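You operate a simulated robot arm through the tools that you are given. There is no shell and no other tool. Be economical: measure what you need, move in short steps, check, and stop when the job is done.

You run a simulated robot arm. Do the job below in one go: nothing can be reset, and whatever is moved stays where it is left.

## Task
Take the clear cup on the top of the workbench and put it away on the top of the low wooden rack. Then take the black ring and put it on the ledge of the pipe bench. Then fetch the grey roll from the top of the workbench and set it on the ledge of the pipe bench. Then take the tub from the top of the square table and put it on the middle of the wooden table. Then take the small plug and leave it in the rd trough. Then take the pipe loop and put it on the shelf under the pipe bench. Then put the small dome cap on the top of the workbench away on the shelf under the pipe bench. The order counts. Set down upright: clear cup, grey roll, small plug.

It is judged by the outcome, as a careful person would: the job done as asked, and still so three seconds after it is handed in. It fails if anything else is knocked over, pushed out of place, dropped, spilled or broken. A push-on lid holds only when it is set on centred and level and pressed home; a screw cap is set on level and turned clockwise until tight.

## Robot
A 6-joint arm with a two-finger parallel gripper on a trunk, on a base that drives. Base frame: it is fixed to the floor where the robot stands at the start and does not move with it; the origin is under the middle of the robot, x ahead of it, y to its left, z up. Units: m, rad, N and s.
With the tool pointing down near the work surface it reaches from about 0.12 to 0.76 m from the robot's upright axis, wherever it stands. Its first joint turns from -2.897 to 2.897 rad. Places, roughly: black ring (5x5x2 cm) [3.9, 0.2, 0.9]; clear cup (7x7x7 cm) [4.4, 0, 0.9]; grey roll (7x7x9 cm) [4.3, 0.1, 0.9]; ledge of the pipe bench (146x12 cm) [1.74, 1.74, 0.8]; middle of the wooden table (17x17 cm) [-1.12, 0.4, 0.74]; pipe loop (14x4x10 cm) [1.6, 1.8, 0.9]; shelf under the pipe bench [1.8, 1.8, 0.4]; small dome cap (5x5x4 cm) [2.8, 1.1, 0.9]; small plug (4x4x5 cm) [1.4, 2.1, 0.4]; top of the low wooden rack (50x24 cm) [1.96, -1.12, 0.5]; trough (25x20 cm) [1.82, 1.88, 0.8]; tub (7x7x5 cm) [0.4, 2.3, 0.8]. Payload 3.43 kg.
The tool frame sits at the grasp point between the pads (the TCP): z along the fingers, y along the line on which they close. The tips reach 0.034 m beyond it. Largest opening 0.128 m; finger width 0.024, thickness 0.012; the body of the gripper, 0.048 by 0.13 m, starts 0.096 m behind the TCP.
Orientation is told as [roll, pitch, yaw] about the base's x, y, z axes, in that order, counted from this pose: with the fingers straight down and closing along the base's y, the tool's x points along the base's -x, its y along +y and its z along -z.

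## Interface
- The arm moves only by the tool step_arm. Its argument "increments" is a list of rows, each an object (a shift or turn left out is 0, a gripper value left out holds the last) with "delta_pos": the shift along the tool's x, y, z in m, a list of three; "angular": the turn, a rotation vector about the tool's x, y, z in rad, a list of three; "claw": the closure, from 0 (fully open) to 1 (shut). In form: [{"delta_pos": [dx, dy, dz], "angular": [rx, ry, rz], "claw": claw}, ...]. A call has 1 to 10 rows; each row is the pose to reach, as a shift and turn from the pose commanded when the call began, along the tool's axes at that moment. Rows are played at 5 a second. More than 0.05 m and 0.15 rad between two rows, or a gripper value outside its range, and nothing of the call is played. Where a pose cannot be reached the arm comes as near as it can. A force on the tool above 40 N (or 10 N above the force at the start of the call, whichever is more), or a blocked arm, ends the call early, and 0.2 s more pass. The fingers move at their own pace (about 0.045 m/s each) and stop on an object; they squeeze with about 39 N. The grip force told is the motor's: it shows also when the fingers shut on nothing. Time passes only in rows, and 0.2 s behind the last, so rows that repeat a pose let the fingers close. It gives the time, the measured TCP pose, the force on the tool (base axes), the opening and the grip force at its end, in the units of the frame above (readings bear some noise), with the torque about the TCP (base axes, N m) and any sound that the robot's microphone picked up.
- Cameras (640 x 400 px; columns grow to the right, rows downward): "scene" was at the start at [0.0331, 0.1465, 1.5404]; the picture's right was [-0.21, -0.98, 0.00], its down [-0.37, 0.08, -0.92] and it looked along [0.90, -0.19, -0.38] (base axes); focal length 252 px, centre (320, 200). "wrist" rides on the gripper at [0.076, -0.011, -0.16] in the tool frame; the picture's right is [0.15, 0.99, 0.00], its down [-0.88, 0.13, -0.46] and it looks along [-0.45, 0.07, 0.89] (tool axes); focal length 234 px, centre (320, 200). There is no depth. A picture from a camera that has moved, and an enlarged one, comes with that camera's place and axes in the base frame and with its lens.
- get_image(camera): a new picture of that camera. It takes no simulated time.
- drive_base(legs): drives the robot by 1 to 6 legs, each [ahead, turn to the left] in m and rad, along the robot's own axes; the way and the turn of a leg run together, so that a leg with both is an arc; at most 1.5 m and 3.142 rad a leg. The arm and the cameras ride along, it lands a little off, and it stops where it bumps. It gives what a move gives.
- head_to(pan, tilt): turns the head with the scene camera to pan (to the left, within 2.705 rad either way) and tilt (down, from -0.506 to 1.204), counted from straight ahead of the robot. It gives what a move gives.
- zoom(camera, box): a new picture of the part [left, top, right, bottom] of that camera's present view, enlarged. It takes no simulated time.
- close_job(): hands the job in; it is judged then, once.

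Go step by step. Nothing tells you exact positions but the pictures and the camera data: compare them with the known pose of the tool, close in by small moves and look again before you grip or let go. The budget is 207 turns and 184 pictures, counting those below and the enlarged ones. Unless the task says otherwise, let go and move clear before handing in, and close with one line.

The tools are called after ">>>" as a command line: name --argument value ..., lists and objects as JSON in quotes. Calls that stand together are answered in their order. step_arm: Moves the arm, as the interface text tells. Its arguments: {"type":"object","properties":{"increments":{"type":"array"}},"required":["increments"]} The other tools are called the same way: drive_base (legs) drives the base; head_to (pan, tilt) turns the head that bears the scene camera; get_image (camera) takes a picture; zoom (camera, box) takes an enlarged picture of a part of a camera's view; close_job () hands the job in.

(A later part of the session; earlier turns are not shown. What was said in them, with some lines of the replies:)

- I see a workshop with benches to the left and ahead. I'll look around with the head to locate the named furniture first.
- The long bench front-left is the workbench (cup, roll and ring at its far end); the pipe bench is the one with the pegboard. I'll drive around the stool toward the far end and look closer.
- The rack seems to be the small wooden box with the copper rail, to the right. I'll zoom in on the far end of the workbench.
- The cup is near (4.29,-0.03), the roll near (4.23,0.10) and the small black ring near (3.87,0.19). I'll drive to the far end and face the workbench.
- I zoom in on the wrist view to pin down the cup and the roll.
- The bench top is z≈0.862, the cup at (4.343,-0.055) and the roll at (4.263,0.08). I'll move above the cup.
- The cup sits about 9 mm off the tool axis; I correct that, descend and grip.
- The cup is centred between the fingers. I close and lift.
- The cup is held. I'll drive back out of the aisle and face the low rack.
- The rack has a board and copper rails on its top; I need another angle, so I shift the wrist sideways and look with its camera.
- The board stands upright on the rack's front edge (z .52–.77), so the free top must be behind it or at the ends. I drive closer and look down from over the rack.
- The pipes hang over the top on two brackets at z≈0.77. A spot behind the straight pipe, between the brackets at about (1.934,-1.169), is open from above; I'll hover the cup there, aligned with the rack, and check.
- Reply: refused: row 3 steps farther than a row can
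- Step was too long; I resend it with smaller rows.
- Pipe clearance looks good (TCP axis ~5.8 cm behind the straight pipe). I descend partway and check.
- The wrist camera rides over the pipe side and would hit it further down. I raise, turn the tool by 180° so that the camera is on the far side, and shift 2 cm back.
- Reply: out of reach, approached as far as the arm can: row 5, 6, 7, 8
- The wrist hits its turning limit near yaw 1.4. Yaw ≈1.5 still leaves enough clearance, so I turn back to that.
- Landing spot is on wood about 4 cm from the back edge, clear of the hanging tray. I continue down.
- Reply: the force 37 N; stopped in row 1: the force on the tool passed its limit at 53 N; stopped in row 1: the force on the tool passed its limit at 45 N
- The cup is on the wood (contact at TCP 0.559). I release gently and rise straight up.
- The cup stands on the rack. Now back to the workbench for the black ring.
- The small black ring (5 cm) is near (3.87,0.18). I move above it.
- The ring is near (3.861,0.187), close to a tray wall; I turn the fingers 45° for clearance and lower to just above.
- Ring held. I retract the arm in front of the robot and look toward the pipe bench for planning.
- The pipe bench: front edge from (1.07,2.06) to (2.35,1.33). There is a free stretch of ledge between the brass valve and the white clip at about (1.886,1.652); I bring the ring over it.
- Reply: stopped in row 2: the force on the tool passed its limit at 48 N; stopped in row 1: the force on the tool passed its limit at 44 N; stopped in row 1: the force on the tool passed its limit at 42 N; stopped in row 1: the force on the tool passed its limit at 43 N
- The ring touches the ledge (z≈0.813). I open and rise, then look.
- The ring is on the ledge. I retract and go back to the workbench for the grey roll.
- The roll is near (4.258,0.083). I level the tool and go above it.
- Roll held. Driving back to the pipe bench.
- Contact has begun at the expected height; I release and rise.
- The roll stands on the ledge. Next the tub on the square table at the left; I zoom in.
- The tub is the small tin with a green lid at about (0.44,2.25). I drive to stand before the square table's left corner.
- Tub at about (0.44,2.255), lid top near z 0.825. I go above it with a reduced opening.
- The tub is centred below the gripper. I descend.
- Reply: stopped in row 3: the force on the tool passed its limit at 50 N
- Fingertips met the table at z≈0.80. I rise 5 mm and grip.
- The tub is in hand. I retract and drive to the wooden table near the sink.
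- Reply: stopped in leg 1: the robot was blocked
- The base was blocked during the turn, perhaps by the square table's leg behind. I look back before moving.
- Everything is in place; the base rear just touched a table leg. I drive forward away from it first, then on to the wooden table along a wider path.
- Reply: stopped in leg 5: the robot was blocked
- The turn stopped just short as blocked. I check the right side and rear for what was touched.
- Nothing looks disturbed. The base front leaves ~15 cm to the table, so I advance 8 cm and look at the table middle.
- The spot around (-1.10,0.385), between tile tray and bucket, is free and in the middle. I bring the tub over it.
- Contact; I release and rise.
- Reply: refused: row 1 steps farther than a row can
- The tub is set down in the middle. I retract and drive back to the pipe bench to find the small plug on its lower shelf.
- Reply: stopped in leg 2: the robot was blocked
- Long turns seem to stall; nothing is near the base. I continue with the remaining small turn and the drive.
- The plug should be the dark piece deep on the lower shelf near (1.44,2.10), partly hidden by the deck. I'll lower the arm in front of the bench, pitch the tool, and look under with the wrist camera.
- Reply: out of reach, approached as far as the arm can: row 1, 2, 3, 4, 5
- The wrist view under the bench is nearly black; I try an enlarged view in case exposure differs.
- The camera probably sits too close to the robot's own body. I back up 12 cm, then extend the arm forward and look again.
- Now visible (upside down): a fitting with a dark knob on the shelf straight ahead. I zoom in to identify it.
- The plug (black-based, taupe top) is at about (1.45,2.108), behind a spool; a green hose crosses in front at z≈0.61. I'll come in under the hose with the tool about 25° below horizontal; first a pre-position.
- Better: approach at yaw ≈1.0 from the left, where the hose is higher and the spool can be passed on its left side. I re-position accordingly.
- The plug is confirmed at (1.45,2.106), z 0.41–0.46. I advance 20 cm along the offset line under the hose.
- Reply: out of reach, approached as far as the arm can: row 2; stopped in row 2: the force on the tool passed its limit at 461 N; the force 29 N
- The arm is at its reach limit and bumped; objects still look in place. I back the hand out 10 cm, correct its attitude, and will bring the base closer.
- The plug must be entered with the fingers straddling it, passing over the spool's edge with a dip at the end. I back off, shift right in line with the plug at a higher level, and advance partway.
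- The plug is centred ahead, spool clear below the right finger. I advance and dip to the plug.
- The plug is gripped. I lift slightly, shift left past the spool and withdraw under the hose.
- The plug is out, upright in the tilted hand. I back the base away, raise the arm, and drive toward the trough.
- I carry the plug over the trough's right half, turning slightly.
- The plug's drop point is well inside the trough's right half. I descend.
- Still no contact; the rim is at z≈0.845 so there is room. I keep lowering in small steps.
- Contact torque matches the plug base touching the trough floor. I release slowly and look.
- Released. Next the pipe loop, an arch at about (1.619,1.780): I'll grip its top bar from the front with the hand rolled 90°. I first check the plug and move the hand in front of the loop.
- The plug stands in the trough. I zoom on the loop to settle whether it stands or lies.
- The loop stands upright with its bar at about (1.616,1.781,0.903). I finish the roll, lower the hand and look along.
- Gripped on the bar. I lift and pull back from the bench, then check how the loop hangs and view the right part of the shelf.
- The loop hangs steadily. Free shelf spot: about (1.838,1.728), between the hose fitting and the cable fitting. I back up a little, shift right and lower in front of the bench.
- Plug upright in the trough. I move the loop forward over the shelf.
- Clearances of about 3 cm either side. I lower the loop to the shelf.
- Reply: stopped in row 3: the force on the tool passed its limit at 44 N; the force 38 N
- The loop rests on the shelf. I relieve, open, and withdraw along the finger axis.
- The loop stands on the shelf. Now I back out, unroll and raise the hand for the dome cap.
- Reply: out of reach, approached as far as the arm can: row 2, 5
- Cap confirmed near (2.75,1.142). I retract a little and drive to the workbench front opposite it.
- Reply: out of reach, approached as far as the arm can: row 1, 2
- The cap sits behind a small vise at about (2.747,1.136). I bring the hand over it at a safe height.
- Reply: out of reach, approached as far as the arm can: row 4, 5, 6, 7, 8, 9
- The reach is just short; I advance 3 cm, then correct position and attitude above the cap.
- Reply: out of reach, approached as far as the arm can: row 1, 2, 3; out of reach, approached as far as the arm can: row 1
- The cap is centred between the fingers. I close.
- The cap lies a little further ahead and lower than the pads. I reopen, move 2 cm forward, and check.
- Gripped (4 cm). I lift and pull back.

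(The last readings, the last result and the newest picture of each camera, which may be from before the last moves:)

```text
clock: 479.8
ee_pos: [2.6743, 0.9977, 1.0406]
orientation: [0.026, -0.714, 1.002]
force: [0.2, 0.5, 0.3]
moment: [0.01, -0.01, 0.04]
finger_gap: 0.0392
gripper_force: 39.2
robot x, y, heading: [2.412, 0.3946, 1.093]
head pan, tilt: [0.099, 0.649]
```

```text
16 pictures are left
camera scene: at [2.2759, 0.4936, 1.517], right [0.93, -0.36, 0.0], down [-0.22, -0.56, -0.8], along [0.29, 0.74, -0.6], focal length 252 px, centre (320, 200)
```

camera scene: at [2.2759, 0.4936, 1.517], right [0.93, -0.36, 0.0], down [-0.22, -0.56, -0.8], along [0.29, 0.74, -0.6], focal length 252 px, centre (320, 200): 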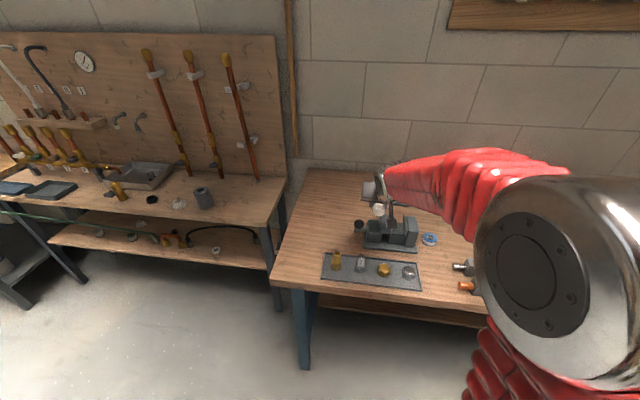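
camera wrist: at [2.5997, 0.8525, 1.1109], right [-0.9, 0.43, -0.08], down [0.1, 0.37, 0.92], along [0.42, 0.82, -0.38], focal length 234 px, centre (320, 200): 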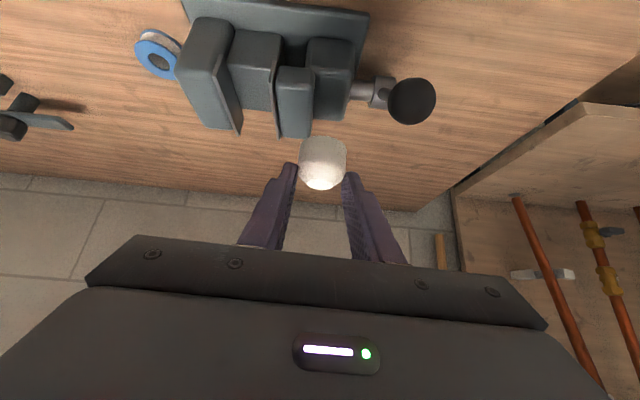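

The cap is held and the vise undisturbed. I drive back to the pipe bench.

>>> drive_base --legs '[[-0.25, 0], [0, 1.168], [1.03, 0], [0, -1.06]]'

>>> head_to --pan -0.2 --tilt 0.75

>>> get_image --camera "scene"

```text
clock: 485.0
ee_pos: [2.0039, 0.7605, 1.0415]
orientation: [0.022, -0.716, 1.881]
force: [0.0, 1.0, -0.2]
moment: [0.0, 0.02, -0.01]
finger_gap: 0.039
gripper_force: 38.9
robot x, y, heading: [2.3286, 0.1802, 1.984]
head pan, tilt: [0.099, 0.649]
stopped in leg 2: the robot was blocked; the commanded pose is now the measured one
```

```text
clock: 485.8
ee_pos: [2.0038, 0.7608, 1.0409]
orientation: [0.025, -0.715, 1.88]
force: [0.3, -0.2, -0.9]
moment: [0.02, 0.0, -0.02]
finger_gap: 0.0388
gripper_force: 38.9
robot x, y, heading: [2.3289, 0.1849, 1.986]
head pan, tilt: [-0.201, 0.75]
```

```text
15 pictures are left
camera scene: at [2.1912, 0.1462, 1.5084], right [0.98, 0.21, 0.0], down [0.14, -0.67, -0.73], along [-0.15, 0.71, -0.68], focal length 252 px, centre (320, 200)
```

scene: 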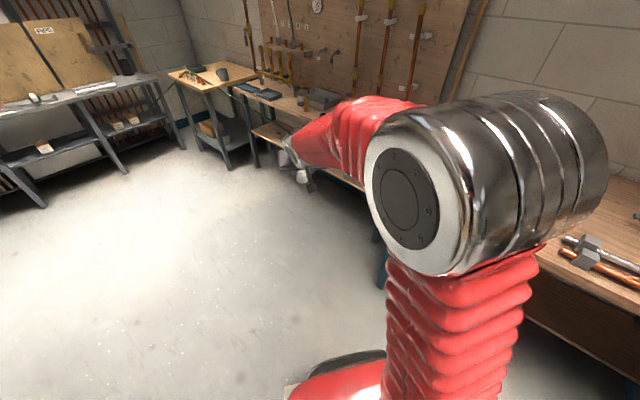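

Again a stalled turn with nothing near. I continue in smaller turns.

>>> drive_base --legs '[[0, 0.307], [1.04, 0], [0, -0.55], [0, -0.55]]'

>>> get_image --camera "scene"

```text
clock: 497.6
ee_pos: [1.6966, 1.6168, 1.0431]
orientation: [0.025, -0.714, 1.291]
force: [0.0, -0.1, 0.1]
moment: [-0.02, 0.02, 0.01]
finger_gap: 0.0389
gripper_force: 38.6
robot x, y, heading: [1.6202, 0.958, 1.394]
head pan, tilt: [-0.201, 0.75]
stopped in leg 4: the robot was blocked; the commanded pose is now the measured one
```

```text
14 pictures are left
camera scene: at [1.4842, 1.0059, 1.5084], right [0.93, -0.37, 0.0], down [-0.25, -0.63, -0.73], along [0.27, 0.68, -0.68], focal length 252 px, centre (320, 200)
```

scene: 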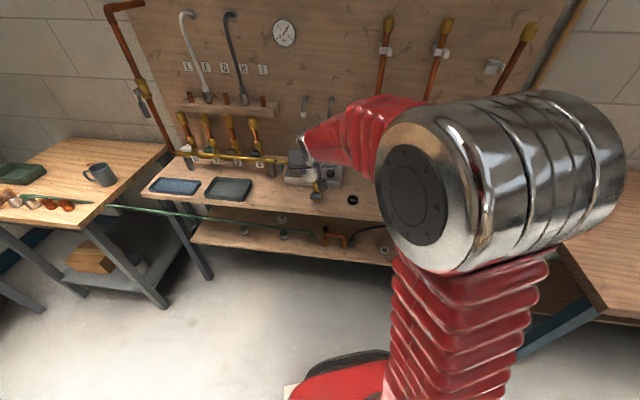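

The loop stands on the shelf. I bring the cap in front of the right part of the bench and lower it.

>>> step_arm --increments '[{"delta_pos": [0.0144, -0.0388, -0.0125], "angular": [0.03, 0, 0.03]}, {"delta_pos": [0.0288, -0.0775, -0.025], "angular": [0.06, 0, 0.06]}, {"delta_pos": [0.0432, -0.1163, -0.0374], "angular": [0.09, 0, 0.09]}, {"delta_pos": [0.0576, -0.155, -0.05], "angular": [0.12, 0, 0.12]}, {"delta_pos": [0.072, -0.1938, -0.0623], "angular": [0.15, 0, 0.15]}, {"delta_pos": [0.0864, -0.2325, -0.0747], "angular": [0.179, 0, 0.178]}]'

>>> step_arm --increments '[{"delta_pos": [0.0321, 0, 0.037]}, {"delta_pos": [0.0642, 0, 0.074]}, {"delta_pos": [0.0963, 0, 0.111]}, {"delta_pos": [0.1284, 0, 0.148]}, {"delta_pos": [0.1605, 0, 0.185]}, {"delta_pos": [0.1926, 0, 0.222]}, {"delta_pos": [0.2247, 0, 0.259]}, {"delta_pos": [0.2568, 0, 0.296]}, {"delta_pos": [0.2889, 0, 0.333]}, {"delta_pos": [0.321, 0, 0.37]}]'

>>> get_image --camera "wrist"

```text
clock: 499.0
ee_pos: [1.8489, 1.4736, 1.0336]
orientation: [-0.008, -0.717, 1.079]
force: [-0.1, -0.5, 0.0]
moment: [0.01, 0.02, 0.0]
finger_gap: 0.0389
gripper_force: 39.2
out of reach, approached as far as the arm can: row 4, 5, 6
robot x, y, heading: [1.6191, 0.9603, 1.395]
head pan, tilt: [-0.201, 0.75]
```

```text
clock: 501.2
ee_pos: [1.8497, 1.4765, 0.5405]
orientation: [0.002, -0.714, 1.056]
force: [0.4, -0.1, 0.5]
moment: [0.0, 0.0, 0.01]
finger_gap: 0.039
gripper_force: 39.6
out of reach, approached as far as the arm can: row 2
robot x, y, heading: [1.6175, 0.9607, 1.399]
head pan, tilt: [-0.201, 0.75]
```

```text
13 pictures are left
camera wrist: at [1.7792, 1.3287, 0.6119], right [-0.92, 0.39, -0.1], down [0.07, 0.38, 0.92], along [0.4, 0.84, -0.38], focal length 234 px, centre (320, 200)
```

wrist: 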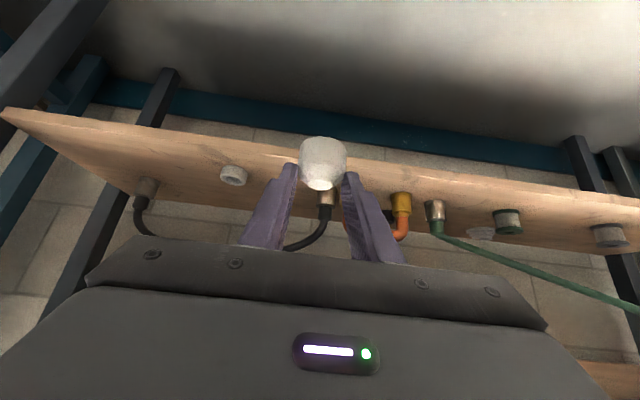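

I move the cap forward over the shelf between the white ring and the cable fitting, near the front.

>>> step_arm --increments '[{"delta_pos": [-0.0256, -0.013, 0.0337]}, {"delta_pos": [-0.0512, -0.026, 0.0675]}, {"delta_pos": [-0.0767, -0.039, 0.1012]}, {"delta_pos": [-0.1023, -0.052, 0.135]}, {"delta_pos": [-0.1023, -0.052, 0.135]}]'

>>> get_image --camera "wrist"

```text
clock: 502.4
ee_pos: [1.9745, 1.5922, 0.5058]
orientation: [-0.001, -0.712, 1.057]
force: [0.1, -0.5, -0.2]
moment: [0.0, 0.02, -0.01]
finger_gap: 0.039
gripper_force: 39.0
robot x, y, heading: [1.6169, 0.9607, 1.393]
head pan, tilt: [-0.201, 0.75]
```

```text
12 pictures are left
camera wrist: at [1.9057, 1.4449, 0.577], right [-0.92, 0.39, -0.1], down [0.07, 0.38, 0.92], along [0.4, 0.84, -0.38], focal length 234 px, centre (320, 200)
```

wrist: 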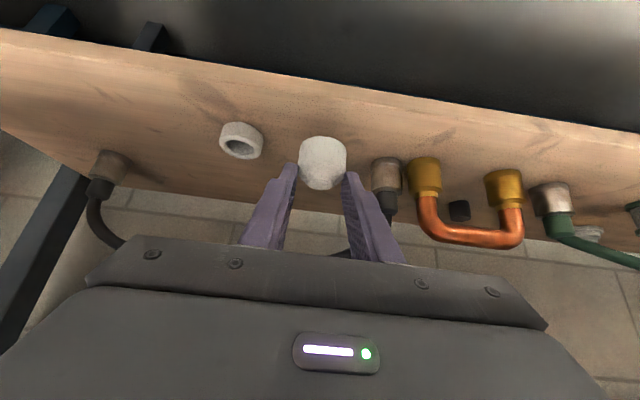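

Good clearances. I lower to the shelf.

>>> step_arm --increments '[{"delta_pos": [0.0098, 0, 0.0113]}, {"delta_pos": [0.0197, 0, 0.0227]}]'

>>> step_arm --increments '[{"delta_pos": [0.002, 0, 0.0023]}, {"delta_pos": [0.004, 0, 0.0045]}]'

```text
clock: 503.0
ee_pos: [1.9754, 1.5926, 0.4749]
orientation: [-0.001, -0.711, 1.057]
force: [-0.8, 0.1, -0.5]
moment: [-0.02, -0.01, 0.0]
finger_gap: 0.039
gripper_force: 39.5
robot x, y, heading: [1.6213, 0.9638, 1.394]
head pan, tilt: [-0.201, 0.75]
```

```text
clock: 503.6
ee_pos: [1.9756, 1.5936, 0.4699]
orientation: [-0.001, -0.714, 1.057]
force: [-0.6, 0.5, -0.2]
moment: [-0.01, 0.01, -0.02]
finger_gap: 0.0387
gripper_force: 39.7
robot x, y, heading: [1.6167, 0.9592, 1.391]
head pan, tilt: [-0.201, 0.75]
```

>>> step_arm --increments '[{"delta_pos": [0.002, 0, 0.0023]}, {"delta_pos": [0.004, 0, 0.0045]}]'

>>> get_image --camera "wrist"

```text
clock: 504.2
ee_pos: [1.9748, 1.5951, 0.4661]
orientation: [0.0, -0.722, 1.056]
force: [-4.4, -3.9, 35.9]
moment: [0.44, -0.24, 0.11]
finger_gap: 0.0386
gripper_force: 38.8
robot x, y, heading: [1.6212, 0.9615, 1.396]
head pan, tilt: [-0.201, 0.75]
```

```text
11 pictures are left
camera wrist: at [1.9057, 1.4474, 0.5359], right [-0.92, 0.39, -0.1], down [0.06, 0.38, 0.92], along [0.4, 0.84, -0.37], focal length 234 px, centre (320, 200)
```

wrist: 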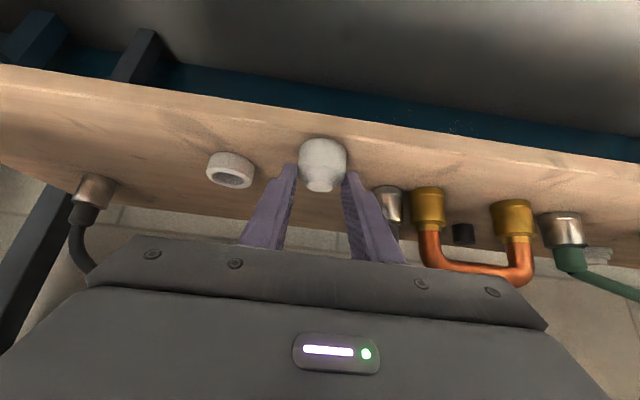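

The cap rests on the shelf. I relieve, open and withdraw along the finger axis.

>>> step_arm --increments '[{"delta_pos": [-0.0015, 0, -0.0018]}, {"delta_pos": [-0.0015, 0, -0.0018], "claw": 0.66}, {"delta_pos": [-0.0015, 0, -0.0018], "claw": 0.58}, {"delta_pos": [-0.0015, 0, -0.0018], "claw": 0.54}, {"delta_pos": [-0.0015, 0, -0.0018], "claw": 0.54}, {"delta_pos": [-0.0015, 0, -0.03]}, {"delta_pos": [-0.0015, 0, -0.07]}, {"delta_pos": [-0.0015, 0, -0.11]}]'

>>> get_image --camera "wrist"

```text
clock: 506.0
ee_pos: [1.9381, 1.5302, 0.5471]
orientation: [-0.002, -0.713, 1.056]
force: [0.5, 0.1, -0.3]
moment: [0.0, -0.02, -0.03]
finger_gap: 0.0588
gripper_force: 0.0
robot x, y, heading: [1.6215, 0.9577, 1.389]
head pan, tilt: [-0.201, 0.75]
```

```text
10 pictures are left
camera wrist: at [1.8681, 1.3825, 0.6188], right [-0.92, 0.39, -0.1], down [0.07, 0.38, 0.92], along [0.4, 0.84, -0.38], focal length 234 px, centre (320, 200)
```

wrist: 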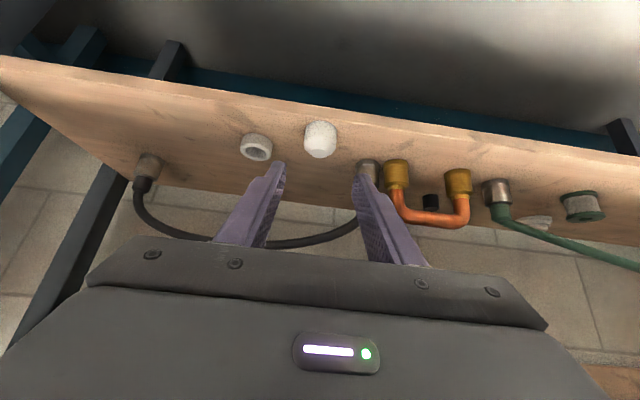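

The cap and loop stand on the shelf. I back away and take a final look at the bench and the rack.

>>> drive_base --legs '[[-0.35, 0]]'

>>> head_to --pan -0.1 --tilt 0.6

>>> get_image --camera "scene"

>>> head_to --pan -2.65 --tilt 0.5

>>> get_image --camera "scene"

```text
clock: 508.8
ee_pos: [1.8754, 1.183, 0.5475]
orientation: [0.001, -0.713, 1.058]
force: [0.1, 0.1, 0.7]
moment: [0.01, 0.02, -0.01]
finger_gap: 0.0589
gripper_force: 0.2
robot x, y, heading: [1.5552, 0.611, 1.393]
head pan, tilt: [-0.201, 0.75]
```

```text
clock: 509.5
ee_pos: [1.8751, 1.1842, 0.548]
orientation: [0.001, -0.713, 1.059]
force: [0.8, 0.6, 0.4]
moment: [0.0, 0.01, 0.03]
finger_gap: 0.0589
gripper_force: 0.0
robot x, y, heading: [1.5597, 0.611, 1.392]
head pan, tilt: [-0.099, 0.6]
```

```text
9 pictures are left
camera scene: at [1.4155, 0.6668, 1.5213], right [0.96, -0.27, 0.0], down [-0.15, -0.54, -0.82], along [0.22, 0.79, -0.57], focal length 252 px, centre (320, 200)
```

scene: 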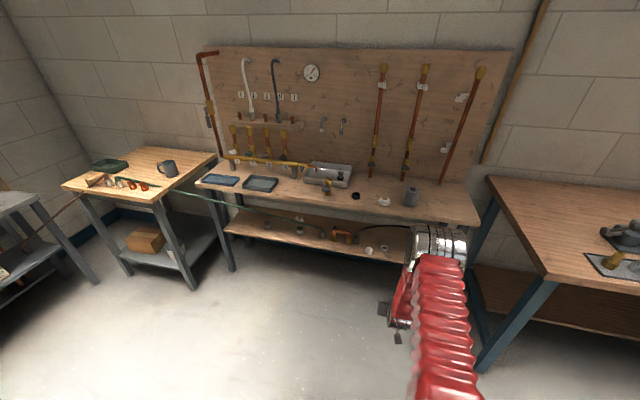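

```text
clock: 511.8
ee_pos: [1.8752, 1.1832, 0.5486]
orientation: [0.001, -0.713, 1.058]
force: [-0.9, 0.1, -0.2]
moment: [0.01, 0.0, 0.02]
finger_gap: 0.059
gripper_force: 0.1
robot x, y, heading: [1.5591, 0.6134, 1.393]
head pan, tilt: [-2.649, 0.499]
```

```text
8 pictures are left
camera scene: at [1.4198, 0.4953, 1.5305], right [-0.95, -0.31, 0.0], down [-0.15, 0.45, -0.88], along [0.27, -0.83, -0.48], focal length 252 px, centre (320, 200)
```

scene: 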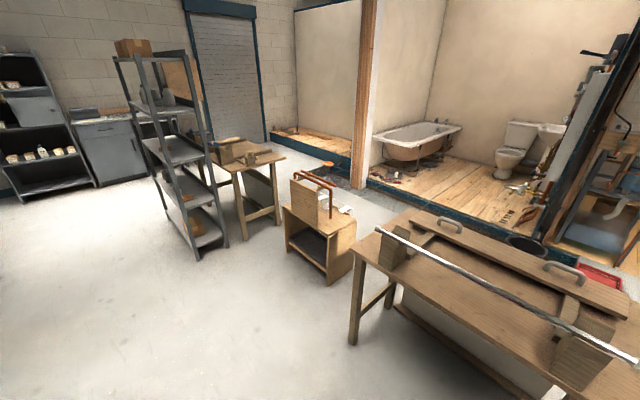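

Everything on the bench is in place and the rack looks undisturbed, so I hand the job in.

>>> close_job

```text
The job is handed in.
```

All seven items were moved in the order asked and the job is handed in; I checked each as I set it down, but took no last close look at the cup or the tub.
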